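You operate a simulated robot arm through the tools that you are given. There is no shell and no other tool. Be economical: measure what you need, move in short steps, check, and stop when the job is done.

You run a simulated robot arm. Do the job below in one go: nothing can be reset, and whatever is moved stays where it is left.

## Task
Push the orange bin into the yellow outline and wipe both wet patches.
Fine: one patch is under the bin; use the green sponge and put it back; pull the yellow lever open and turn the teal clamp plate's dial to off. What is to be rubbed or washed off counts as gone when no trace of it is left.

It is judged by the outcome, as a careful person would: the job done as asked, and still so three seconds after it is handed in. It fails if anything else is knocked over, pushed out of place, dropped, spilled or broken.

## Robot
A 6-joint arm with a two-finger gripper on a trunk, on a base that drives. Base frame: it is fixed to the floor where the robot stands at the start and does not move with it; the origin is under the middle of the robot, x ahead of it, y to its left, z up; the surface under the hand at the start is at about z = 820. Readings come in mm, degrees, newtons and seconds.
Its first joint turns from -166.0 to 166.0 degrees. Places, roughly: black dial of the teal clamp plate [1000, -500, 900]; left wet patch on the grey bench [800, -300, 800]; right wet patch on the grey bench [800, -200, 800]; yellow lever of the teal clamp plate [900, -300, 900]. Payload 3.43 kg.
The tool frame sits at the grasp point between the pads (the TCP): z along the fingers, y along the line on which they close. The tips reach 20 mm beyond it. The gripper opens to 190 mm. The gripper's body begins 248 mm behind the TCP.
Orientation is that of the tool frame in the base frame, as [roll, pitch, yaw] about the fixed x, y, z axes, in that order (R = Rz(yaw) Ry(pitch) Rx(roll)). With the fingers straight down and closing along the base's y, the tool's x points along the base's -x, its y along +y and its z along -z.

## Interface
- The arm moves only by the tool drive_tool. Its argument "increments" is a list of rows, each a list of 7 numbers: the shift along the base's x, y, z in units of 50 mm (1.0 is 50 mm), then the turn, a rotation vector about the base's x, y, z in units of 6 degrees (1.0 is 6 degrees), then the gripper command, from -1 (fully open) to 1 (shut), values between in proportion. In form: [[tx, ty, tz, rx, ry, rz, hand], ...]. A call has 1 to 12 rows; each row shifts and turns the commanded pose from where the row before left it. A call with a number of a shift or a turn outside -1 to 1 is refused whole. A row lasts 0.2 s, in which the tool goes at most 50 mm and 8.6 degrees; a call with a longer step from one row to the next is refused whole, and so is a gripper value outside its range. A pose out of reach is approached as far as the arm can. The call stops where the force on the tool passes 40 N (or 10 N more than at its start, if that is more) or the arm is blocked; 0.2 s more then pass. Each finger travels about 45 mm/s and halts on what it meets, pressing with about 30 N; the grip force reading is that of the motor and also rises with nothing between the fingers. The clock runs only during rows and for 0.2 s after the last one: add rows that do not move to give the fingers time. It gives the time, the measured TCP pose, the force on the tool (base axes), the opening and the grip force at its end, in the units of the frame above (readings bear some noise), with the torque about the TCP (base axes, N m) and any sound that the robot's microphone picked up.
- Cameras (640 x 400 px; columns grow to the right, rows downward): "scene" is now at [16.6, 149, 1387.9]; the picture's right is [-0.54, -0.84, 0.00], its down [-0.33, 0.21, -0.92] and it looks along [0.77, -0.50, -0.40] (base axes); focal length 284 px, centre (320, 200). "wrist" rides on the gripper at [70, -8, -288] in the tool frame; the picture's right is [0.12, 0.99, 0.00], its down [-0.96, 0.12, -0.25] and it looks along [-0.25, 0.03, 0.97] (tool axes); focal length 261 px, centre (320, 200). There is no depth. A picture from a camera that has moved, and an enlarged one, comes with that camera's place and axes in the base frame and with its lens.
- snapshot(camera): a new picture of that camera. It takes no simulated time.
- lift_body(by): slides the trunk up (or, below 0, down) by that many mm; the arm and the scene camera ride with it, the base frame stays. It gives what a move gives, with no picture.
- drive_base(legs): drives the robot by 1 to 6 legs, each [ahead, turn to the left] in mm and degrees, along the robot's own axes; the way and the turn of a leg run together, so that a leg with both is an arc; at most 1500 mm and 180 degrees a leg. The arm and the cameras ride along, it lands a little off, and it stops where it bumps. It gives what a move gives.
- turn_head(pan, tilt): turns the head with the scene camera to pan (to the left, within 155 degrees either way) and tilt (down, from -29 to 69), counted from straight ahead of the robot. It gives what a move gives.
- enlarge(camera, box): a new picture of the part [left, top, right, bottom] of that camera's present view, enlarged. It takes no simulated time.
- hand_in(): hands the job in; it is judged then, once.

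Go step by step. Nothing tells you exact positions but the pictures and the camera data: compare them with the known pose of the tool, close in by small moves and look again before you grip or let go. The budget is 120 turns and 90 pictures, counting those below and the enlarged ones. Unless the task says otherwise, let go and move clear before handing in, and close with one line.

The tools are called after ">>>" as name(argument=value, ...) on one line, values as JSON. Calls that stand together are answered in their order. drive_tool: Moves the arm, as the interface text tells. Its arguments: {"type":"object","properties":{"increments":{"type":"array","items":{"type":"array","items":{"type":"number"}}}},"required":["increments"]} The other tools are called the same way: lift_body (by) slides the trunk up or down; drive_base (legs) drives the base; turn_head (pan, tilt) turns the head that bears the scene camera; snapshot (camera) takes a picture; enlarge (camera, box) takes an enlarged picture of a part of a camera's view; hand_in () hands the job in.

At the start:

```text
time_s: 0.0
eef_pos: [734.2, -77.6, 1215.2]
tcp_rot: [-180.0, 0.1, -180.0]
force: [-0.3, 1.0, 0.6]
wrist_torque: [0.01, 0.03, 0.03]
width: 190.0
grip_force: 0.2
trunk travel left (down, up): [-175.0, 65.0]
robot x, y, heading: [-1.6, -1.3, -0.0]
head pan, tilt: [-32.7, 23.3]
```

scene: 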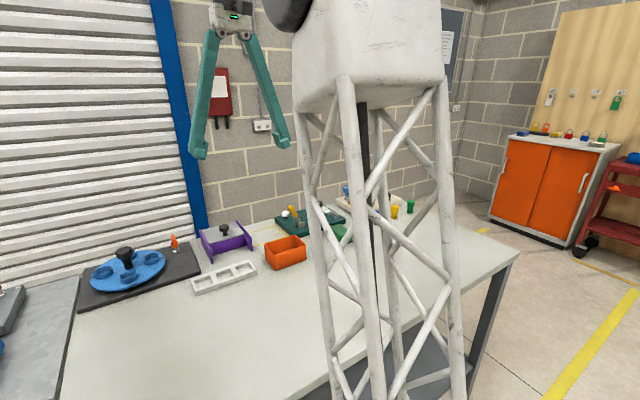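
wrist: 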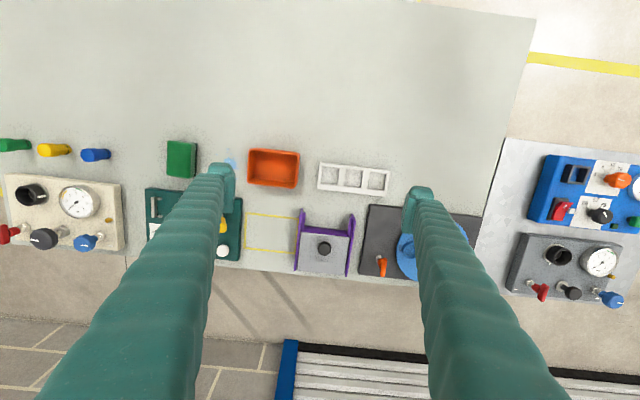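

I see the orange bin near the middle of the bench, with the yellow outline beyond it between the teal plate and the purple fixture. The green sponge is on the right. I'll zoom in for detail first.

>>> enlarge(camera="wrist", box=[120, 120, 320, 270])

>>> enlarge(camera="scene", box=[180, 170, 440, 300])

```text
2.67 times, centred on (220, 195) of wrist
camera zoom: at [664.1, -84.3, 1503.1], right [-0.12, 0.99, 0.0], down [0.96, 0.12, 0.25], along [0.25, 0.03, -0.97], focal length 695 px, centre (587, 213)
```

zoom: 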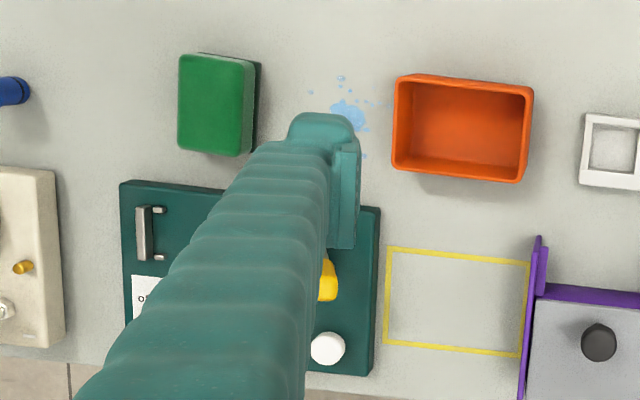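

```text
2.46 times, centred on (310, 235) of scene
camera zoom: at [16.6, 149.0, 1387.9], right [-0.54, -0.84, 0.0], down [-0.33, 0.21, -0.92], along [0.77, -0.5, -0.4], focal length 698 px, centre (345, 114)
```

zoom: 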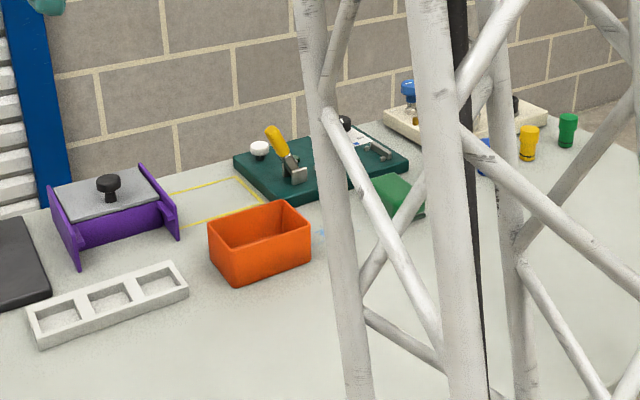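

I'll move the hand over the teal plate to get a clear view.

>>> drive_tool(increments=[[0, -1, 0, 0, 0, 0, -1], [0, -1, 0, 0, 0, 0, -1], [0, -1, 0, 0, 0, 0, -1], [0, -1, 0, 0, 0, 0, -1], [0, -1, 0, 0, 0, 0, -1], [0, -1, 0, 0, 0, 0, -1], [0, 0, 0, 0, 0, 0, -1]])

>>> snapshot(camera="wrist")

>>> enlarge(camera="wrist", box=[230, 120, 430, 270])

>>> snapshot(camera="scene")

```text
time_s: 1.6
eef_pos: [734.1, -377.4, 1214.4]
tcp_rot: [-180.0, 0.0, -180.0]
force: [0.4, -0.8, -1.3]
wrist_torque: [0.06, 0.05, 0.02]
width: 190.0
grip_force: 0.1
trunk travel left (down, up): [-175.0, 65.0]
robot x, y, heading: [2.3, -1.5, 0.0]
head pan, tilt: [-32.7, 23.3]
```

```text
85 pictures are left
camera wrist: at [664.4, -385.3, 1501.7], right [-0.12, 0.99, 0.0], down [0.96, 0.12, 0.25], along [0.25, 0.03, -0.97], focal length 261 px, centre (320, 200)
```

wrist: 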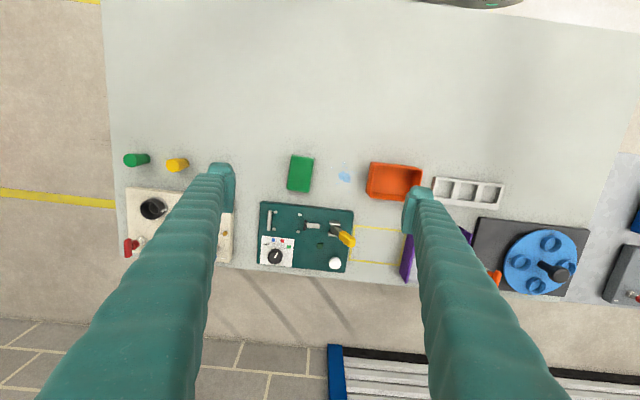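

```text
2.67 times, centred on (330, 195) of wrist
camera zoom: at [664.4, -385.3, 1501.7], right [-0.12, 0.99, 0.0], down [0.96, 0.12, 0.25], along [0.25, 0.03, -0.97], focal length 695 px, centre (293, 213)
```

zoom: 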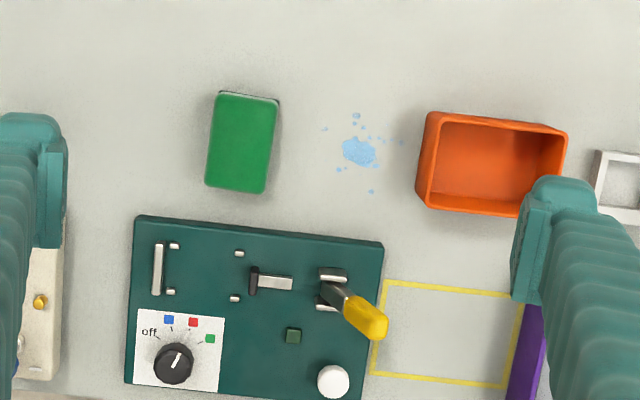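

```text
83 pictures are left
camera scene: at [16.8, 148.6, 1387.9], right [-0.54, -0.84, 0.0], down [-0.33, 0.21, -0.92], along [0.77, -0.5, -0.4], focal length 284 px, centre (320, 200)
```

scene: 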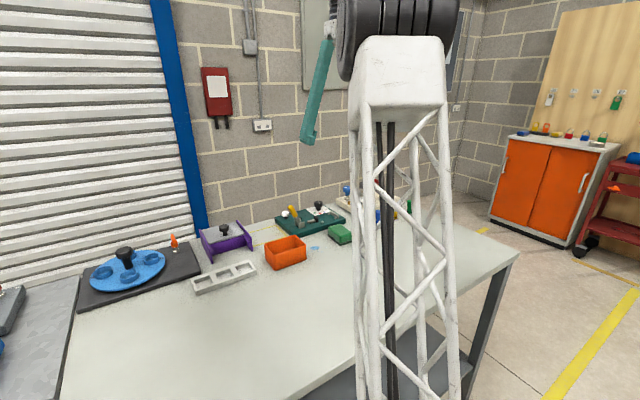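

The plate is in full view now: dial at the near-right label, yellow lever leaning toward the outline. I'll look closer at both from the side.

>>> enlarge(camera="scene", box=[255, 180, 365, 270])

>>> enlarge(camera="wrist", box=[255, 200, 365, 275])

```text
4.44 times, centred on (310, 225) of scene
camera zoom: at [16.8, 148.6, 1387.9], right [-0.54, -0.84, 0.0], down [-0.33, 0.21, -0.92], along [0.77, -0.5, -0.4], focal length 1260 px, centre (364, 89)
```

zoom: 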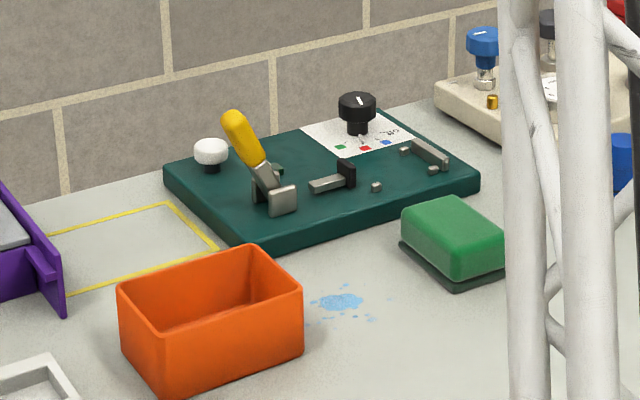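

```text
5.33 times, centred on (310, 238) of wrist
camera zoom: at [664.4, -385.3, 1501.7], right [-0.12, 0.99, 0.0], down [0.96, 0.12, 0.25], along [0.25, 0.03, -0.97], focal length 1390 px, centre (373, 0)
```

zoom: 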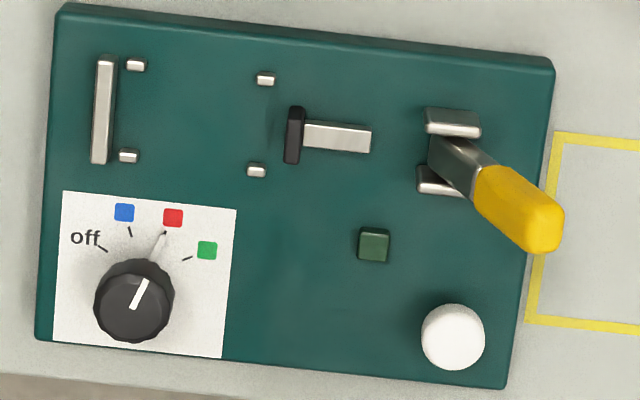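

The dial points to red, and "off" is about 80° counter-clockwise from there seen from above. The bin (centre about 762, -186) lines up with the outline (centre about 954, -187). The dial is beyond reach from here, so I'll move the base about 300 mm to the right.

>>> drive_base(legs=[[-120, 0], [0, -90], [310, 0], [0, 90], [120, 0]])

>>> turn_head(pan=5, tilt=28)

>>> snapshot(camera="scene")

>>> snapshot(camera="wrist")

```text
time_s: 13.4
eef_pos: [724.5, -706.0, 1213.7]
tcp_rot: [180.0, 0.0, 178.9]
force: [0.0, 0.6, 0.3]
wrist_torque: [0.0, -0.08, -0.02]
width: 189.7
grip_force: 0.0
trunk travel left (down, up): [-175.0, 65.0]
robot x, y, heading: [-1.5, -313.9, -1.1]
head pan, tilt: [-32.7, 23.3]
```

```text
time_s: 14.5
eef_pos: [725.3, -705.7, 1214.0]
tcp_rot: [-180.0, 0.1, 178.8]
force: [-0.4, -0.6, 0.9]
wrist_torque: [-0.01, 0.04, -0.03]
width: 190.0
grip_force: 0.0
trunk travel left (down, up): [-175.0, 65.0]
robot x, y, heading: [1.6, -313.8, -1.3]
head pan, tilt: [5.0, 28.0]
```

```text
80 pictures are left
camera scene: at [32.8, -107.8, 1380.4], right [0.07, -1.0, 0.0], down [-0.47, -0.03, -0.88], along [0.88, 0.06, -0.47], focal length 284 px, centre (320, 200)
```

scene: 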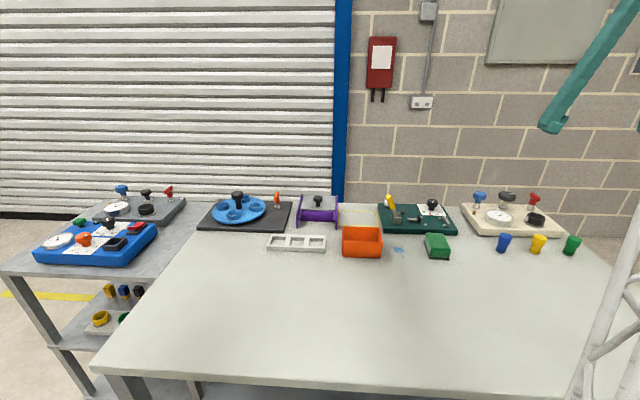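

```text
79 pictures are left
camera wrist: at [655.5, -711.0, 1502.1], right [-0.1, 0.99, 0.0], down [0.96, 0.1, 0.25], along [0.25, 0.02, -0.97], focal length 261 px, centre (320, 200)
```

wrist: 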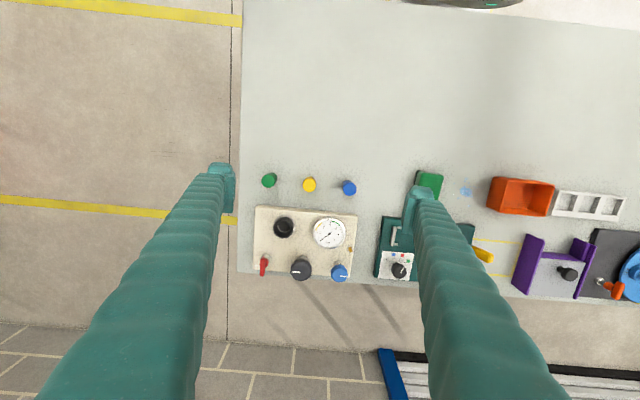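

The base is now at y ≈ -314 with an unobstructed scene view. I'll zoom on the plate and the bin.

>>> enlarge(camera="scene", box=[370, 185, 470, 265])

>>> enlarge(camera="scene", box=[290, 190, 410, 270])

```text
5.00 times, centred on (420, 225) of scene
camera zoom: at [32.8, -107.8, 1380.4], right [0.07, -1.0, 0.0], down [-0.47, -0.03, -0.88], along [0.88, 0.06, -0.47], focal length 1418 px, centre (-180, 75)
```

zoom: 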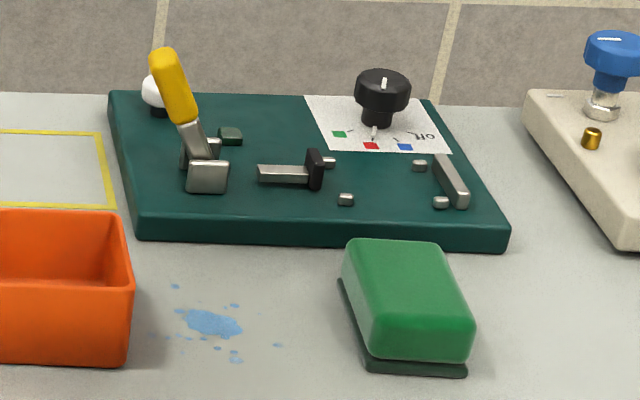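

```text
5.00 times, centred on (350, 230) of scene
camera zoom: at [32.8, -107.8, 1380.4], right [0.07, -1.0, 0.0], down [-0.47, -0.03, -0.88], along [0.88, 0.06, -0.47], focal length 1418 px, centre (170, 50)
```

zoom: 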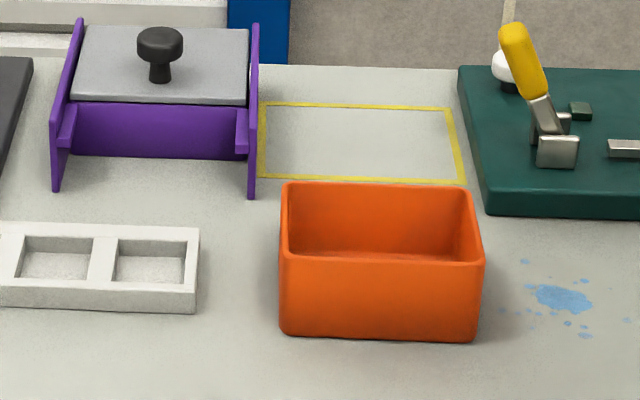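

The lever's pivot is around (905, -319, 855), and it leans about 23° toward +y with its tip near (907, -283, 940). I'll move over it with the fingers part open and check.

>>> drive_tool(increments=[[0.4, 1, 0, 0, 0, 0.2, -0.5], [0.4, 1, 0, 0, 0, 0, -0.2], [0.4, 1, 0, 0, 0, 0, 0.1], [0.4, 1, 0, 0, 0, 0, 0.1], [0.4, 1, 0, 0, 0, 0, 0.1], [0.4, 1, 0, 0, 0, 0, 0.1], [0.4, 1, 0, 0, 0, 0, 0.1], [0.4, 1, 0, 0, 0, 0, 0.1], [0.44, 0.27, -1, 0, 0, 0, 0.1], [0, 0, -1, 0, 0, 0, 0.1], [0, 0, -1, 0, 0, 0, 0.1], [0, 0, -0.8, 0, 0, 0, 0.1]])

>>> snapshot(camera="wrist")

>>> enlarge(camera="scene", box=[340, 145, 460, 245])

```text
refused: row 1 steps farther than a row can; nothing moved
```

```text
76 pictures are left
camera wrist: at [655.5, -711.0, 1502.1], right [-0.1, 0.99, 0.0], down [0.96, 0.1, 0.25], along [0.25, 0.02, -0.97], focal length 261 px, centre (320, 200)
```

wrist: 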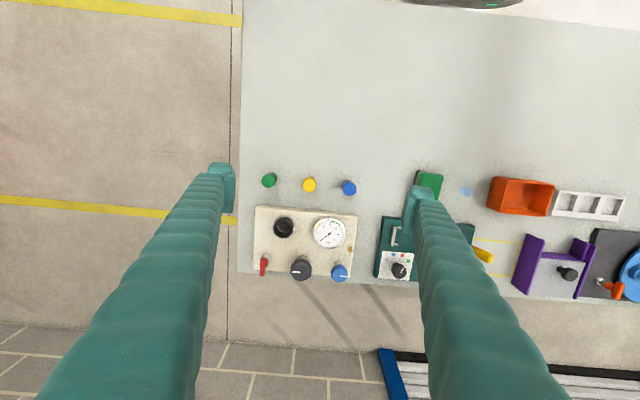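

```text
4.00 times, centred on (400, 195) of scene
camera zoom: at [32.8, -107.8, 1380.4], right [0.07, -1.0, 0.0], down [-0.47, -0.03, -0.88], along [0.88, 0.06, -0.47], focal length 1134 px, centre (0, 220)
```

zoom: 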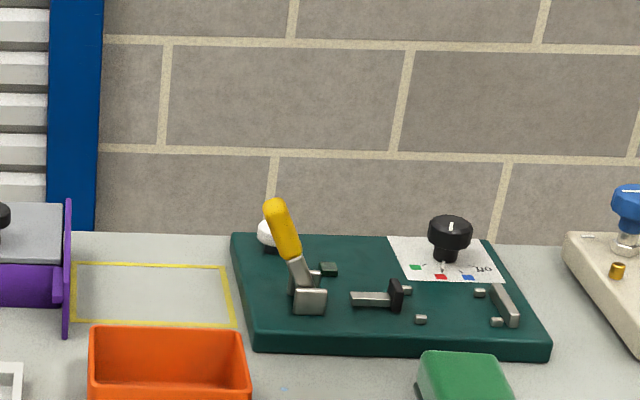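

The step limit applies to the combined distance, so I'll use smaller rows.

>>> drive_tool(increments=[[0.364, 0.828, 0, 0, 0, 0.2, -0.5], [0.364, 0.828, 0, 0, 0, 0, -0.2], [0.364, 0.828, 0, 0, 0, 0, 0.1], [0.364, 0.828, 0, 0, 0, 0, 0.1], [0.364, 0.828, 0, 0, 0, 0, 0.1], [0.364, 0.828, 0, 0, 0, 0, 0.1], [0.364, 0.828, 0, 0, 0, 0, 0.1], [0.364, 0.828, 0, 0, 0, 0, 0.1], [0.364, 0.828, 0, 0, 0, 0, 0.1], [0.364, 0.828, 0, 0, 0, 0, 0.1]])

>>> drive_tool(increments=[[0, 0, -1, 0, 0, 0, 0.1], [0, 0, -1, 0, 0, 0, 0.1], [0, 0, -1, 0, 0, 0, 0.1], [0, 0, -1, 0, 0, 0, 0.1], [0, 0, 0, 0, 0, 0, 0.1]])

>>> snapshot(camera="wrist")

>>> enlarge(camera="scene", box=[340, 145, 460, 245])

```text
time_s: 16.7
eef_pos: [909.6, -288.5, 1214.3]
tcp_rot: [-179.9, 0.0, -179.9]
force: [-1.2, -1.3, 1.1]
wrist_torque: [0.19, -0.09, 0.01]
width: 85.5
grip_force: 0.1
trunk travel left (down, up): [-175.0, 65.0]
robot x, y, heading: [-1.2, -316.2, -1.2]
head pan, tilt: [5.0, 28.0]
```

```text
time_s: 17.9
eef_pos: [907.3, -289.7, 1013.2]
tcp_rot: [180.0, -0.1, -179.9]
force: [0.7, 0.3, 0.3]
wrist_torque: [-0.03, 0.01, -0.05]
width: 85.5
grip_force: 0.1
trunk travel left (down, up): [-175.0, 65.0]
robot x, y, heading: [-4.7, -313.8, -1.2]
head pan, tilt: [5.0, 28.0]
```

```text
74 pictures are left
camera wrist: at [837.6, -296.9, 1300.3], right [-0.12, 0.99, 0.0], down [0.96, 0.12, 0.25], along [0.25, 0.03, -0.97], focal length 261 px, centre (320, 200)
```

wrist: 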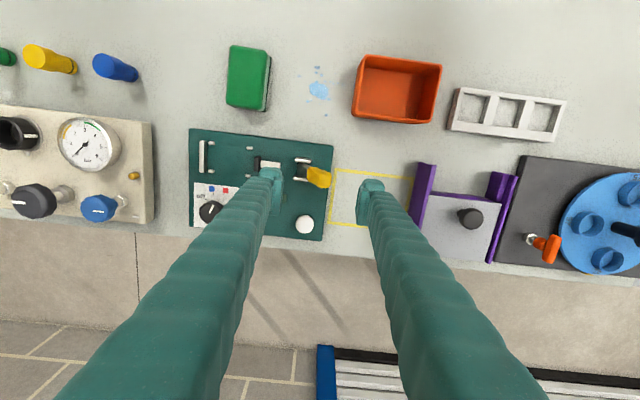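

```text
4.00 times, centred on (400, 195) of scene
camera zoom: at [32.9, -107.5, 1380.3], right [0.07, -1.0, 0.0], down [-0.47, -0.03, -0.88], along [0.88, 0.06, -0.47], focal length 1134 px, centre (0, 220)
```

zoom: 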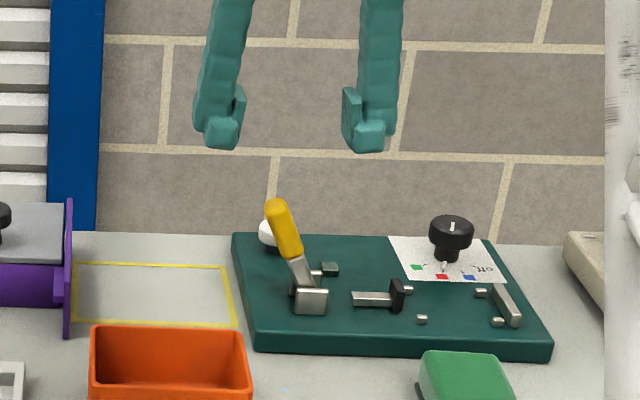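

Fingers straddle the lever correctly. I'll descend around its handle.

>>> drive_tool(increments=[[-0.1, 0, -0.9, 0, 0, 0, 0.1], [0, 0, -0.8, 0, 0, 0, 0.1], [0, 0, -0.4, 0, 0, 0, 0.1], [0, 0, 0, 0, 0, 0, 0.1]])

>>> enlarge(camera="scene", box=[340, 145, 460, 245])

```text
time_s: 18.9
eef_pos: [900.5, -290.7, 909.9]
tcp_rot: [-180.0, -0.1, -179.9]
force: [-0.5, -0.5, 0.0]
wrist_torque: [0.01, -0.01, -0.01]
width: 85.7
grip_force: 0.0
trunk travel left (down, up): [-175.0, 65.0]
robot x, y, heading: [1.1, -313.4, -1.2]
head pan, tilt: [5.0, 28.0]
```

```text
4.00 times, centred on (400, 195) of scene
camera zoom: at [32.8, -107.5, 1380.3], right [0.07, -1.0, 0.0], down [-0.47, -0.03, -0.88], along [0.88, 0.06, -0.47], focal length 1134 px, centre (0, 220)
```

zoom: 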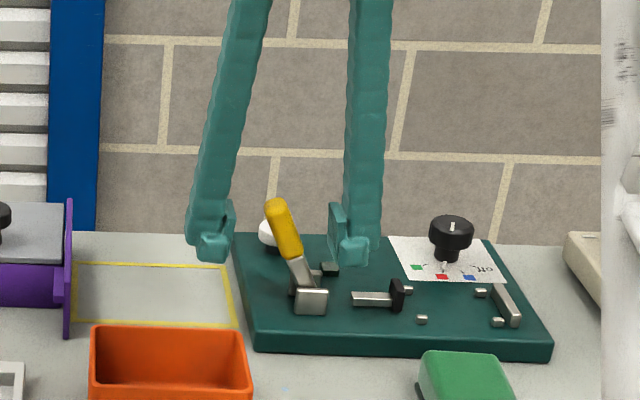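

I'll probe gently toward +y first, watching the force.

>>> drive_tool(increments=[[0, 0.3, 0, 0, 0, 0, 0.1], [0, 0.2, 0, 0, 0, 0, 0.1], [0, 0.2, 0, 0, 0, 0, 0.1], [0, 0.2, 0, 0, 0, 0, 0.1]])

>>> enlarge(camera="scene", box=[340, 145, 460, 245])

```text
time_s: 19.9
eef_pos: [903.1, -260.3, 909.7]
tcp_rot: [-179.5, 0.0, 179.7]
force: [-1.7, -29.8, 4.3]
wrist_torque: [-0.46, 0.28, -0.13]
width: 102.2
grip_force: 14.1
trunk travel left (down, up): [-175.0, 65.0]
robot x, y, heading: [-1.6, -314.4, -1.9]
head pan, tilt: [5.0, 28.0]
stopped in row 4: the force on the tool passed its limit at 45 N (the readings are from after the stop); the commanded pose is now the measured one
```

```text
4.00 times, centred on (400, 195) of scene
camera zoom: at [35.4, -109.5, 1380.7], right [0.05, -1.0, 0.0], down [-0.47, -0.02, -0.88], along [0.88, 0.05, -0.47], focal length 1134 px, centre (0, 220)
```

zoom: 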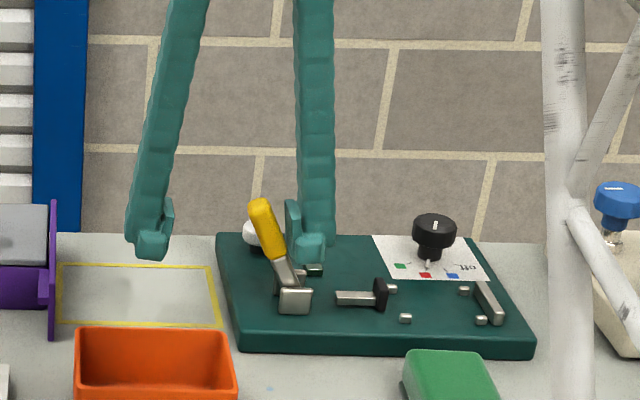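

Toward +y it hits a firm stop, so the lever opens toward -y. I'll rise, close the fingers, and pull it from the +y side.

>>> drive_tool(increments=[[0, -0.3, 0, 0, 0, 0, 0.1], [0, 0, 0.8, 0, 0, 0, 0.1], [0, 0, 0.8, 0, 0, 0, 0.5], [0, 0.3, 0, 0, 0, 0, 1], [0, 0.3, 0, 0, 0, 0, 1], [0, 0, 0, 0, 0, 0, 1], [0, 0, 0, 0, 0, 0, 1], [0, 0, 0, 0, 0, 0, 1]])

>>> enlarge(camera="scene", box=[340, 145, 460, 245])

```text
time_s: 21.7
eef_pos: [902.4, -240.9, 989.2]
tcp_rot: [-179.7, 0.0, 179.8]
force: [0.0, 0.6, 0.5]
wrist_torque: [0.02, 0.0, 0.01]
width: 0.0
grip_force: 30.1
trunk travel left (down, up): [-175.0, 65.0]
robot x, y, heading: [-1.6, -319.2, -1.7]
head pan, tilt: [5.0, 28.0]
```

```text
4.00 times, centred on (400, 195) of scene
camera zoom: at [34.3, -107.9, 1380.3], right [0.06, -1.0, 0.0], down [-0.47, -0.03, -0.88], along [0.88, 0.05, -0.47], focal length 1134 px, centre (0, 220)
```

zoom: 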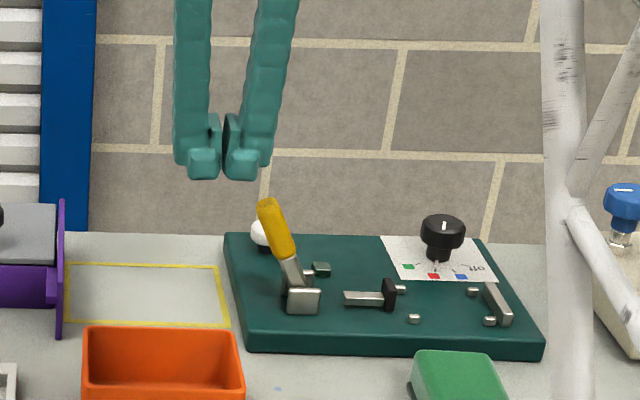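

Fingers are closed and about 65 mm across. I'll shift slightly further +y, descend beside the lever and pull toward -y.

>>> drive_tool(increments=[[0, 0.3, 0, 0, 0, 0, 1], [0, 0, -0.8, 0, 0, 0, 1], [0, 0, -0.7, 0, 0, 0, 1], [0, -0.3, 0, 0, 0, 0, 1], [0, -0.3, 0, 0, 0, 0, 1], [0, -0.3, 0, 0, 0, 0, 1], [0, -0.3, 0, 0, 0, 0, 1], [0, -0.3, 0, 0, 0, 0, 1]])

>>> enlarge(camera="scene", box=[340, 145, 460, 245])

```text
time_s: 23.5
eef_pos: [901.7, -300.9, 913.2]
tcp_rot: [-179.7, 0.0, 180.0]
force: [-0.9, 0.0, 0.7]
wrist_torque: [-0.06, -0.01, 0.01]
width: 0.0
grip_force: 29.9
trunk travel left (down, up): [-175.0, 65.0]
robot x, y, heading: [-2.5, -314.8, -1.8]
head pan, tilt: [5.0, 28.0]
```

```text
4.00 times, centred on (400, 195) of scene
camera zoom: at [34.3, -107.7, 1380.3], right [0.06, -1.0, 0.0], down [-0.47, -0.03, -0.88], along [0.88, 0.05, -0.47], focal length 1134 px, centre (0, 220)
```

zoom: 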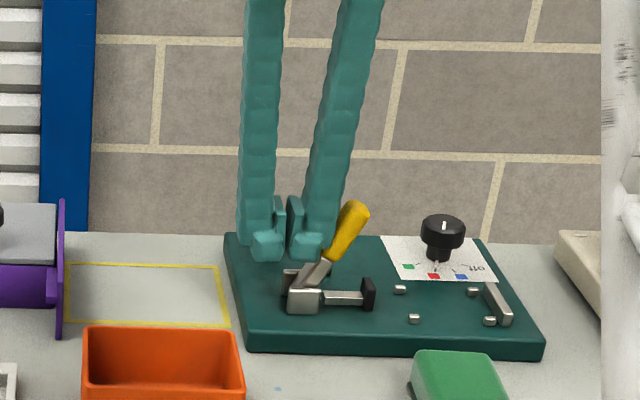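

The slider pad retracts as the lever swings to -y, so this is the opening direction. I'll continue until it stops.

>>> drive_tool(increments=[[0, -0.3, -0.15, 0, 0, 0, 1], [0, -0.3, -0.15, 0, 0, 0, 1], [0, -0.3, -0.15, 0, 0, 0, 1], [0, -0.3, -0.1, 0, 0, 0, 1]])

>>> enlarge(camera="scene", box=[340, 145, 460, 245])

```text
time_s: 23.8
eef_pos: [904.1, -299.7, 911.5]
tcp_rot: [179.9, 0.4, -179.7]
force: [-1.0, 9.9, 10.1]
wrist_torque: [-0.21, 0.12, -0.2]
width: 0.0
grip_force: 29.9
trunk travel left (down, up): [-175.0, 65.0]
robot x, y, heading: [-0.4, -316.3, -1.4]
head pan, tilt: [5.0, 28.0]
stopped in row 1: the force on the tool passed its limit at 52 N (the readings are from after the stop); the commanded pose is now the measured one
```

```text
4.00 times, centred on (400, 195) of scene
camera zoom: at [32.5, -107.2, 1380.3], right [0.07, -1.0, 0.0], down [-0.47, -0.03, -0.88], along [0.88, 0.06, -0.47], focal length 1134 px, centre (0, 220)
```

zoom: 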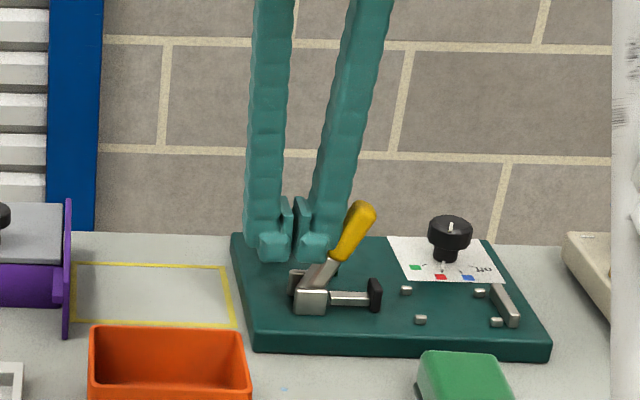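

It stopped at about 30° past vertical. I'll confirm it is the end stop by pushing once more, higher on the handle.

>>> drive_tool(increments=[[0, 0.2, 0.4, 0, 0, 0, 1], [0, -0.3, 0, 0, 0, 0, 1], [0, -0.2, 0, 0, 0, 0, 1], [0, -0.15, 0, 0, 0, 0, 1], [0, -0.15, 0, 0, 0, 0, 1], [0, -0.15, 0, 0, 0, 0, 1], [0, -0.15, 0, 0, 0, 0, 1]])

>>> enlarge(camera="scene", box=[340, 145, 460, 245])

```text
time_s: 24.8
eef_pos: [904.3, -310.6, 932.4]
tcp_rot: [179.7, 0.3, -179.4]
force: [-2.8, 11.6, 1.6]
wrist_torque: [0.01, 0.05, -0.21]
width: 0.0
grip_force: 30.4
trunk travel left (down, up): [-175.0, 65.0]
robot x, y, heading: [-0.7, -312.6, -0.7]
head pan, tilt: [5.0, 28.0]
stopped in row 4: the force on the tool passed its limit at 47 N (the readings are from after the stop); the commanded pose is now the measured one
```

```text
4.00 times, centred on (400, 195) of scene
camera zoom: at [31.1, -106.6, 1380.2], right [0.07, -1.0, 0.0], down [-0.47, -0.04, -0.88], along [0.88, 0.06, -0.47], focal length 1134 px, centre (0, 220)
```

zoom: 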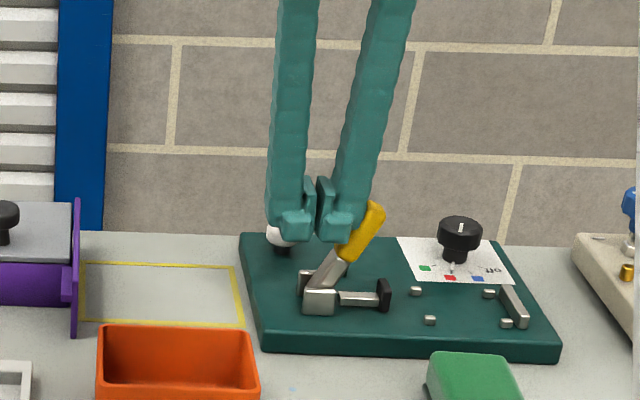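

The lever is fully open at its end stop. Next I'll rise and move over the dial with fingers opening.

>>> drive_tool(increments=[[0, 0.3, 0, 0, 0, 0, 1], [0, 0, 1, 0, 0, 0, 0.5], [0, 0, 0.8, 0, 0, 0, 0.2], [0.35, -0.8, 0, 0, 0, -0.1, 0.1], [0.35, -0.8, 0, 0, 0, 0, 0.1], [0.35, -0.8, 0, 0, 0, 0, 0.1], [0.35, -0.8, 0, 0, 0, 0, 0.1], [0, 0, 0, 0, 0, 0, 0.1]])

>>> snapshot(camera="wrist")

>>> enlarge(camera="scene", box=[380, 145, 500, 245])

```text
time_s: 26.6
eef_pos: [976.1, -456.0, 1020.7]
tcp_rot: [179.7, 0.2, 179.9]
force: [-0.2, 0.1, -0.8]
wrist_torque: [0.0, 0.01, 0.02]
width: 85.9
grip_force: 0.0
trunk travel left (down, up): [-175.0, 65.0]
robot x, y, heading: [2.8, -316.2, -0.9]
head pan, tilt: [5.0, 28.0]
```

```text
66 pictures are left
camera wrist: at [903.6, -465.1, 1308.4], right [-0.12, 0.99, 0.0], down [0.96, 0.11, 0.25], along [0.25, 0.03, -0.97], focal length 261 px, centre (320, 200)
```

wrist: 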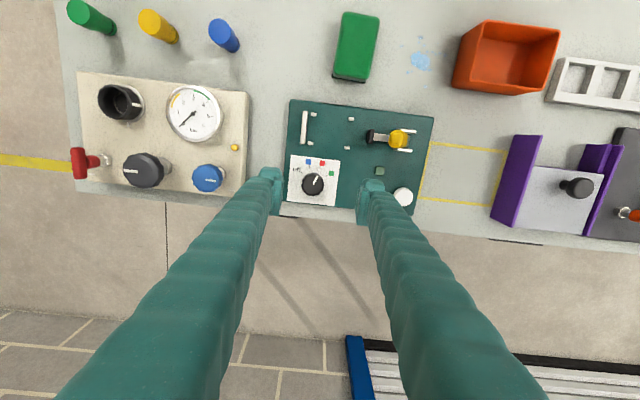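

```text
4.00 times, centred on (440, 195) of scene
camera zoom: at [31.9, -107.5, 1380.3], right [0.07, -1.0, 0.0], down [-0.47, -0.03, -0.88], along [0.88, 0.06, -0.47], focal length 1134 px, centre (-160, 220)
```

zoom: 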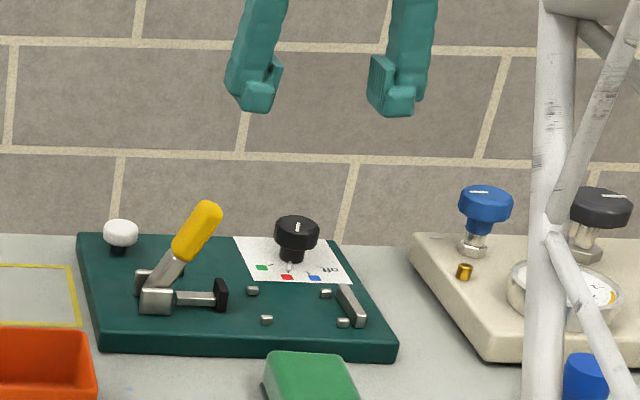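

The knob's cap is around (983, -466, 880). I'll go lower with a small correction and check.

>>> drive_tool(increments=[[0.12, -0.2, -0.8, 0, 0, 0, 0.1], [0, 0, -0.8, 0, 0, 0, 0.1], [0, 0, 0, 0, 0, 0, 0.1]])

>>> enlarge(camera="wrist", box=[220, 80, 440, 230])

>>> enlarge(camera="scene", box=[400, 165, 480, 235])

```text
time_s: 27.4
eef_pos: [981.2, -466.5, 941.0]
tcp_rot: [179.7, 0.3, -180.0]
force: [0.5, 0.0, -0.7]
wrist_torque: [-0.02, -0.01, -0.03]
width: 85.4
grip_force: 0.1
trunk travel left (down, up): [-175.0, 65.0]
robot x, y, heading: [-1.5, -311.9, -1.0]
head pan, tilt: [5.0, 28.0]
```

```text
2.67 times, centred on (330, 155) of wrist
camera zoom: at [909.4, -475.3, 1228.9], right [-0.12, 0.99, 0.0], down [0.96, 0.11, 0.25], along [0.25, 0.03, -0.97], focal length 695 px, centre (293, 320)
```

zoom: 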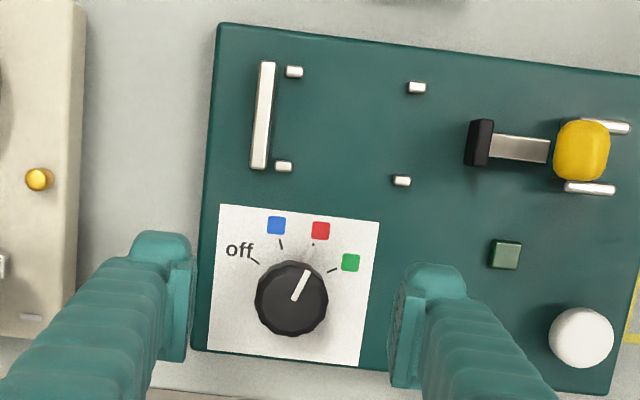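

```text
5.71 times, centred on (440, 200) of scene
camera zoom: at [31.9, -107.5, 1380.4], right [0.07, -1.0, 0.0], down [-0.47, -0.03, -0.88], along [0.88, 0.06, -0.47], focal length 1621 px, centre (-366, 200)
```

zoom: 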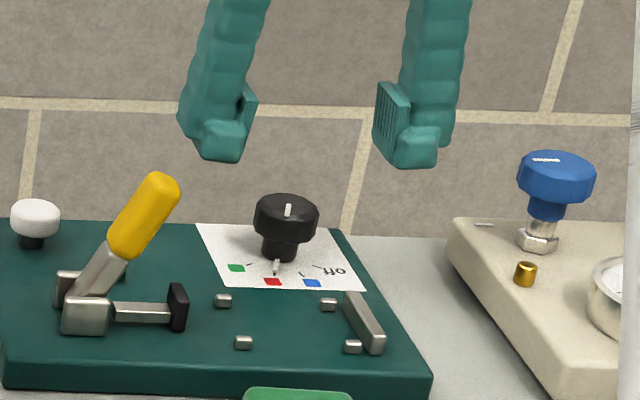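

The knob is about 6 mm further +x. I'll descend around it.

>>> drive_tool(increments=[[0.12, 0, -0.5, 0, 0, 0, 0.1], [0, 0, -0.5, 0, 0, 0, 0.1], [0, 0, -0.2, 0, 0, 0, 0.1], [0, 0, 0, 0, 0, 0, 0.1]])

>>> enlarge(camera="scene", box=[400, 165, 480, 235])

>>> enlarge(camera="wrist", box=[220, 100, 440, 250])

```text
time_s: 28.4
eef_pos: [987.3, -465.3, 881.8]
tcp_rot: [179.6, 0.4, 179.9]
force: [-0.3, -0.4, 0.4]
wrist_torque: [-0.02, -0.04, 0.01]
width: 85.7
grip_force: 0.1
trunk travel left (down, up): [-175.0, 65.0]
robot x, y, heading: [-3.2, -313.6, -0.8]
head pan, tilt: [5.0, 28.0]
```

```text
5.71 times, centred on (440, 200) of scene
camera zoom: at [31.8, -107.5, 1380.4], right [0.07, -1.0, 0.0], down [-0.47, -0.03, -0.88], along [0.88, 0.06, -0.47], focal length 1621 px, centre (-366, 200)
```

zoom: 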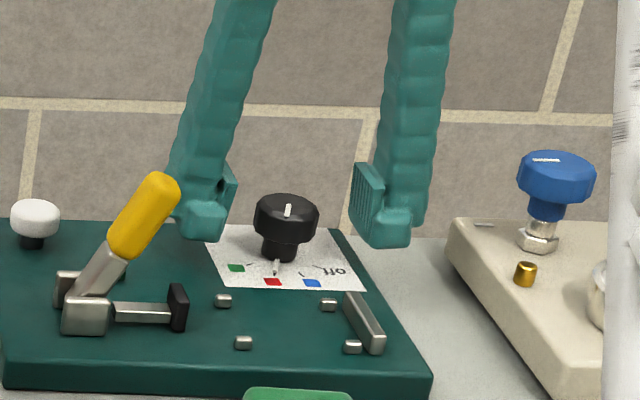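

```text
2.67 times, centred on (330, 175) of wrist
camera zoom: at [915.3, -474.5, 1169.3], right [-0.12, 0.99, 0.0], down [0.96, 0.11, 0.25], along [0.25, 0.03, -0.97], focal length 695 px, centre (293, 267)
```

zoom: 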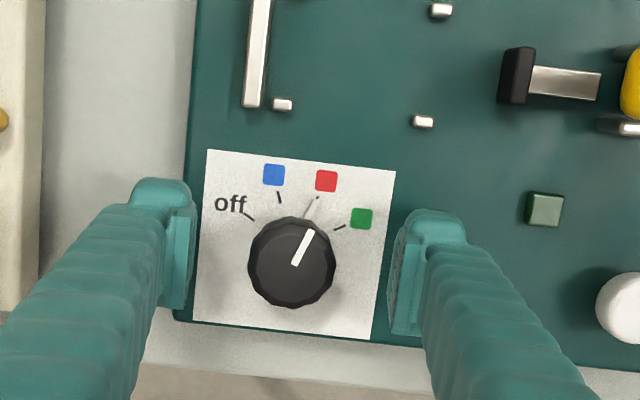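

The fingers are centred on the knob. I'll grip it and begin turning counter-clockwise.

>>> drive_tool(increments=[[0, 0, 0, 0, 0, 0, 0.6], [0, 0, 0, 0, 0, 0, 1], [0, 0, 0, 0, 0, 0, 1], [0, 0, 0, 0, 0, 0, 1], [0, 0, 0, 0, 0, 1, 1], [0, 0, 0, 0, 0, 1, 1], [0, 0, 0, 0, 0, 1, 1], [0, 0, 0, 0, 0, 1, 1], [0, 0, 0, 0, 0, 1, 1], [0, 0, 0, 0, 0, 1, 1]])

>>> enlarge(camera="wrist", box=[220, 100, 440, 250])

```text
time_s: 30.6
eef_pos: [986.8, -469.1, 881.3]
tcp_rot: [179.6, 0.3, -143.9]
force: [3.3, -10.0, -6.3]
wrist_torque: [-0.15, -0.02, -0.04]
width: 36.0
grip_force: 44.7
trunk travel left (down, up): [-175.0, 65.0]
robot x, y, heading: [-2.1, -313.3, -0.9]
head pan, tilt: [5.0, 28.0]
```

```text
2.67 times, centred on (330, 175) of wrist
camera zoom: at [935.4, -516.9, 1169.4], right [-0.68, 0.73, 0.0], down [0.71, 0.66, 0.25], along [0.18, 0.18, -0.97], focal length 695 px, centre (293, 267)
```

zoom: 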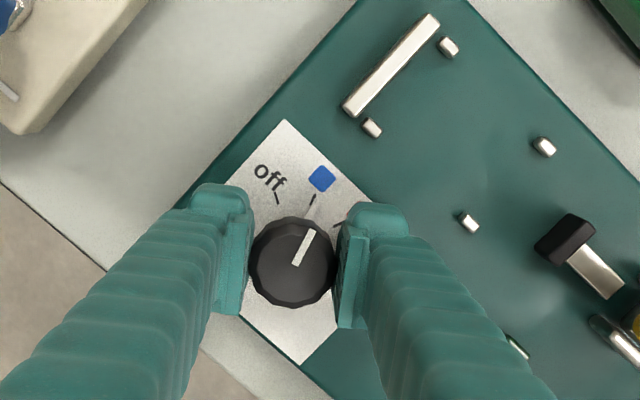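

The dial turns with the grip and is almost at blue. I'll turn 44° further.

>>> drive_tool(increments=[[0, 0, 0, 0, 0, 1, 1], [0, 0, 0, 0, 0, 1, 1], [0, 0, 0, 0, 0, 1, 1], [0, 0, 0, 0, 0, 1, 1], [0, 0, 0, 0, 0, 1, 1], [0, 0, 0, 0, 0, 1, 1], [0, 0, 0, 0, 0, 1, 1], [0, 0, 0, 0, 0, 0.33, 1], [0, 0, 0, 0, 0, 0, 1]])

>>> enlarge(camera="wrist", box=[220, 100, 440, 250])

```text
time_s: 31.9
eef_pos: [988.7, -469.2, 882.5]
tcp_rot: [179.9, 0.1, -111.5]
force: [7.1, -7.0, -8.0]
wrist_torque: [-0.46, 0.02, -0.01]
width: 35.8
grip_force: 44.8
trunk travel left (down, up): [-175.0, 65.0]
robot x, y, heading: [-2.1, -309.2, -1.0]
head pan, tilt: [5.0, 28.0]
stopped in row 6: the force on the tool passed its limit at 41 N (the readings are from after the stop); the commanded pose is now the measured one
```

```text
2.67 times, centred on (330, 175) of wrist
camera zoom: at [971.3, -537.3, 1169.7], right [-0.97, 0.25, 0.0], down [0.25, 0.94, 0.25], along [0.06, 0.24, -0.97], focal length 695 px, centre (293, 267)
```

zoom: 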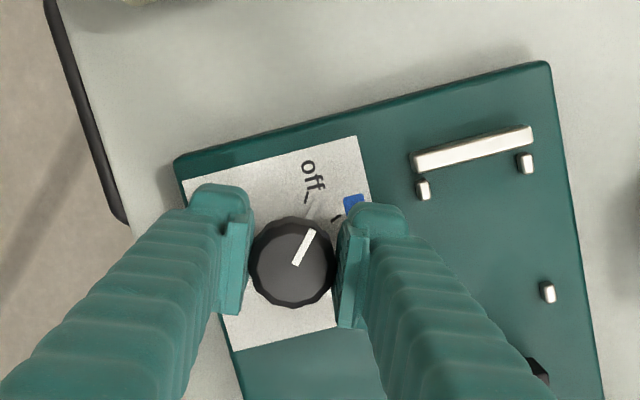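

It stopped on lateral force about 11° short of off. I'll continue in finer steps.

>>> drive_tool(increments=[[0, 0, 0, 0, 0, 0, 1], [0, 0, 0, 0, 0, 0.4, 1], [0, 0, 0, 0, 0, 0.4, 1], [0, 0, 0, 0, 0, 0.4, 1], [0, 0, 0, 0, 0, 0.4, 1], [0, 0, 0, 0, 0, 0.3, 1], [0, 0, 0, 0, 0, 0, 1]])

>>> enlarge(camera="wrist", box=[220, 100, 440, 250])

```text
time_s: 33.5
eef_pos: [987.7, -469.7, 881.7]
tcp_rot: [179.8, 0.2, -100.4]
force: [18.8, -12.7, -14.3]
wrist_torque: [-0.2, -0.1, -0.06]
width: 35.8
grip_force: 45.2
trunk travel left (down, up): [-175.0, 65.0]
robot x, y, heading: [-1.7, -313.3, -1.2]
head pan, tilt: [5.0, 28.0]
```

```text
2.67 times, centred on (330, 175) of wrist
camera zoom: at [985.9, -539.8, 1169.8], right [-1.0, 0.06, 0.0], down [0.06, 0.97, 0.25], along [0.01, 0.25, -0.97], focal length 695 px, centre (293, 267)
```

zoom: 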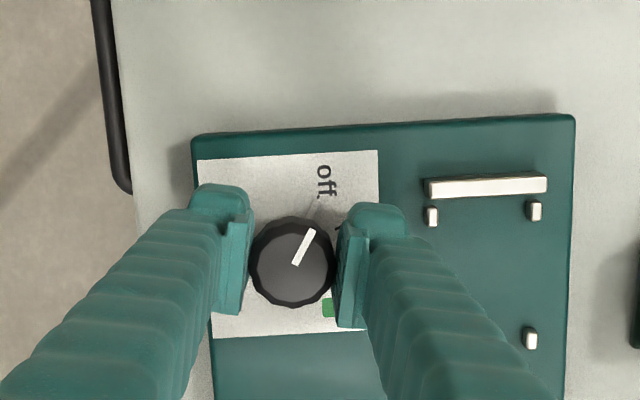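

Turned 80°. I'll release, rise and inspect.

>>> drive_tool(increments=[[0, 0, 0, 0, 0, 0, 0.6], [0, 0, 0, 0, 0, 0, 0.1], [0, 0, 0, 0, 0, 0, 0.1], [0, 0, 0.6, 0, 0, 0, 0.1], [0, 0, 0.8, 0, 0, 0, 0.1], [0, 0, 0.8, 0, 0, 0, 0.1]])

>>> enlarge(camera="wrist", box=[240, 100, 400, 220])

>>> enlarge(camera="scene", box=[420, 185, 460, 225])

```text
time_s: 34.9
eef_pos: [989.5, -467.1, 993.5]
tcp_rot: [179.7, 0.3, -100.2]
force: [0.3, 0.5, -0.3]
wrist_torque: [0.0, 0.04, 0.0]
width: 85.5
grip_force: 0.0
trunk travel left (down, up): [-175.0, 65.0]
robot x, y, heading: [-0.8, -312.6, -1.1]
head pan, tilt: [5.0, 28.0]
```

```text
3.33 times, centred on (320, 160) of wrist
camera zoom: at [986.8, -538.8, 1280.7], right [-1.0, 0.06, 0.0], down [0.06, 0.97, 0.25], along [0.01, 0.25, -0.97], focal length 869 px, centre (320, 333)
```

zoom: 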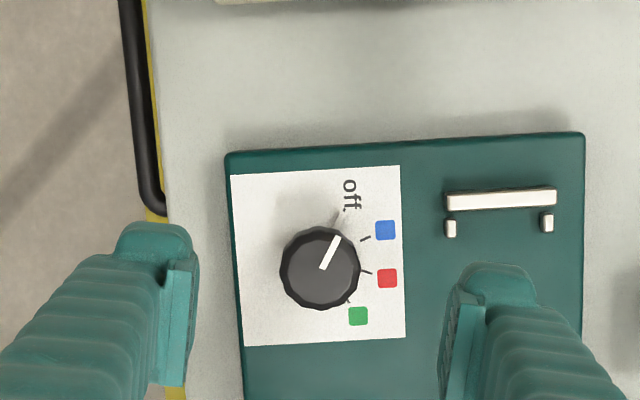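

```text
10.00 times, centred on (440, 205) of scene
camera zoom: at [32.6, -107.8, 1380.3], right [0.07, -1.0, 0.0], down [-0.47, -0.03, -0.88], along [0.88, 0.06, -0.47], focal length 2836 px, centre (-880, 150)
```

zoom: 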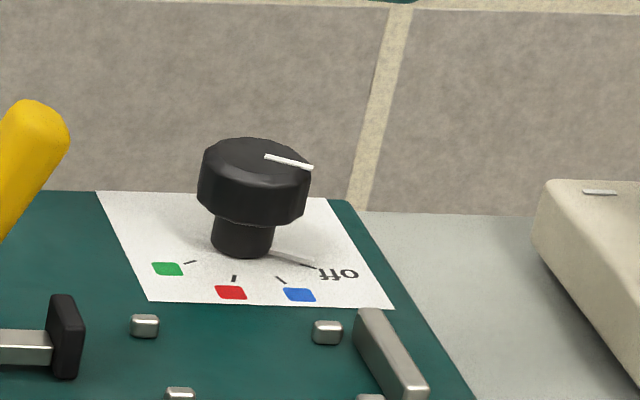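

The pointer sits on the off tick. Next I'll turn the hand back and move behind the bin on the robot's side.

>>> drive_tool(increments=[[-0.5, 0, 0.8, 0, 0, -1, 0.3], [-0.6, 0.5, 0, 0, 0, -1, 0.58], [-0.6, 0.5, 0, 0, 0, -1, 0.58], [-0.6, 0.5, 0, 0, 0, -1, 0.58], [-0.6, 0.5, 0, 0, 0, -1, 0.58], [-0.6, 0.5, 0, 0, 0, -1, 0.58], [-0.6, 0.5, 0, 0, 0, -1, 0.58], [-0.6, 0.5, 0, 0, 0, -1, 0.58], [-0.6, 0.5, 0, 0, 0, -1, 0.58], [-0.6, 0.5, 0, 0, 0, -1, 0.58], [-0.6, 0.5, 0, 0, 0, -1, 0.58], [-0.2, 0.6, 0, 0, 0, -1, 0.58]])

>>> drive_tool(increments=[[0, 0, 0, 0, 0, -1, 0.58], [0, 0, 0, 0, 0, -0.3, 0.58], [0, 0, -0.6, 0, 0, 0, 0.58], [0, 0, 0, 0, 0, 0, 0.58]])

>>> snapshot(camera="wrist")

>>> snapshot(camera="scene")

```text
time_s: 37.5
eef_pos: [651.6, -187.5, 1033.3]
tcp_rot: [180.0, 0.3, -172.2]
force: [0.2, 0.1, -0.8]
wrist_torque: [0.08, 0.03, 0.0]
width: 39.8
grip_force: 0.0
trunk travel left (down, up): [-175.0, 65.0]
robot x, y, heading: [-1.4, -311.7, -1.4]
head pan, tilt: [5.0, 28.0]
```

```text
time_s: 38.5
eef_pos: [653.8, -189.3, 1002.8]
tcp_rot: [179.9, 0.2, 179.9]
force: [0.2, -0.4, 0.6]
wrist_torque: [-0.03, 0.01, 0.0]
width: 39.9
grip_force: 0.0
trunk travel left (down, up): [-175.0, 65.0]
robot x, y, heading: [-2.5, -314.3, -1.2]
head pan, tilt: [5.0, 28.0]
```

```text
55 pictures are left
camera wrist: at [581.4, -196.2, 1291.3], right [-0.12, 0.99, 0.0], down [0.96, 0.12, 0.25], along [0.25, 0.03, -0.97], focal length 261 px, centre (320, 200)
```

wrist: 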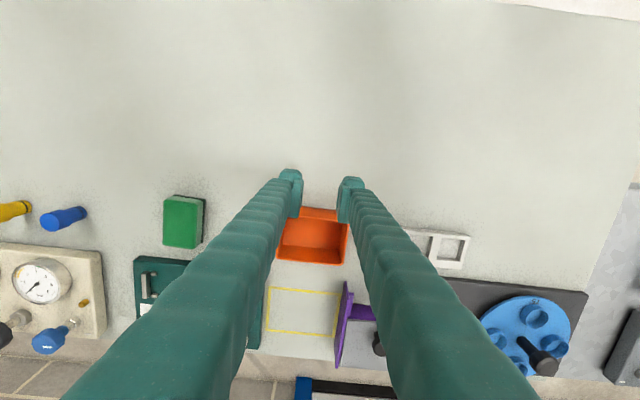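

```text
54 pictures are left
camera scene: at [32.3, -107.7, 1380.3], right [0.07, -1.0, 0.0], down [-0.47, -0.03, -0.88], along [0.88, 0.06, -0.47], focal length 284 px, centre (320, 200)
```

scene: 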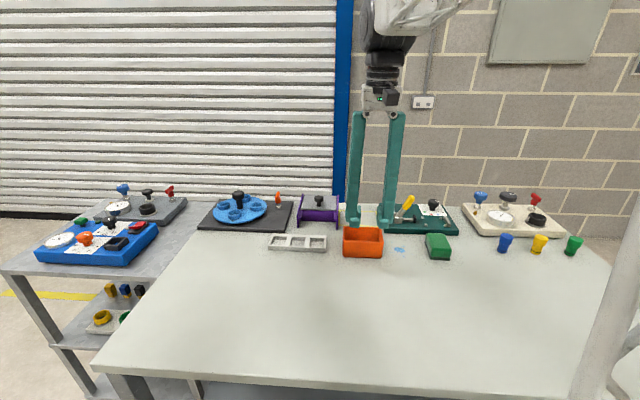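

The bin and outline both line up at y ≈ -188. I'll descend behind the bin.

>>> drive_tool(increments=[[0, 0, -1, 0, 0, 0, 0.58], [0, 0, -1, 0, 0, 0, 0.58], [0, 0, -0.6, 0, 0, 0, 0.58], [0, 0, -0.25, 0, 0, 0, 0.58], [0, 0, 0, 0, 0, 0, 0.58]])

>>> enlarge(camera="scene", box=[290, 180, 440, 280])

>>> enlarge(camera="wrist", box=[220, 150, 420, 300])

```text
time_s: 39.7
eef_pos: [652.2, -188.0, 860.7]
tcp_rot: [179.9, 0.2, -180.0]
force: [0.2, -0.5, 0.0]
wrist_torque: [0.0, -0.03, -0.01]
width: 39.9
grip_force: 0.0
trunk travel left (down, up): [-175.0, 65.0]
robot x, y, heading: [0.3, -313.5, -1.0]
head pan, tilt: [5.0, 28.0]
```

```text
4.00 times, centred on (365, 230) of scene
camera zoom: at [32.3, -107.7, 1380.3], right [0.07, -1.0, 0.0], down [-0.47, -0.03, -0.88], along [0.88, 0.06, -0.47], focal length 1134 px, centre (140, 80)
```

zoom: 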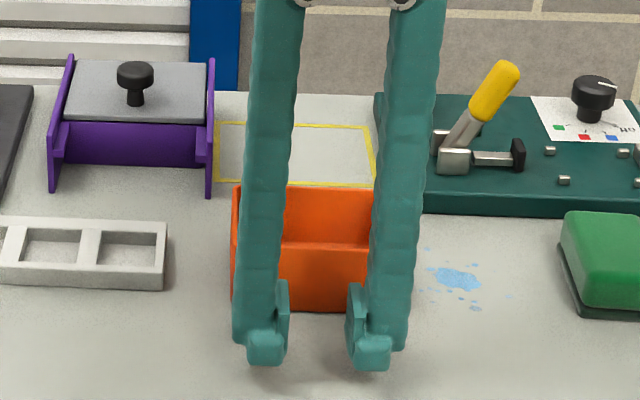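

```text
2.67 times, centred on (320, 225) of wrist
camera zoom: at [582.2, -196.0, 1148.4], right [-0.12, 0.99, 0.0], down [0.96, 0.12, 0.25], along [0.25, 0.03, -0.97], focal length 695 px, centre (320, 133)
```

zoom: 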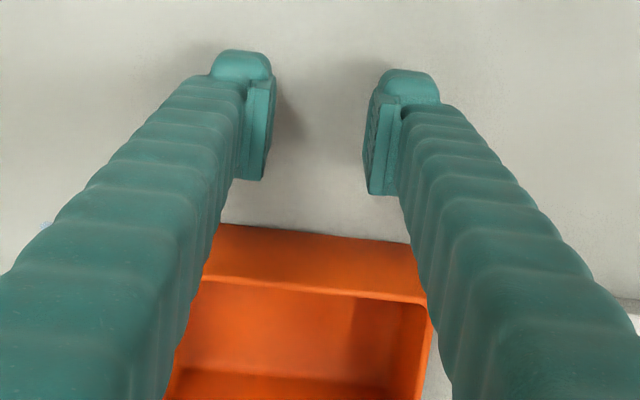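

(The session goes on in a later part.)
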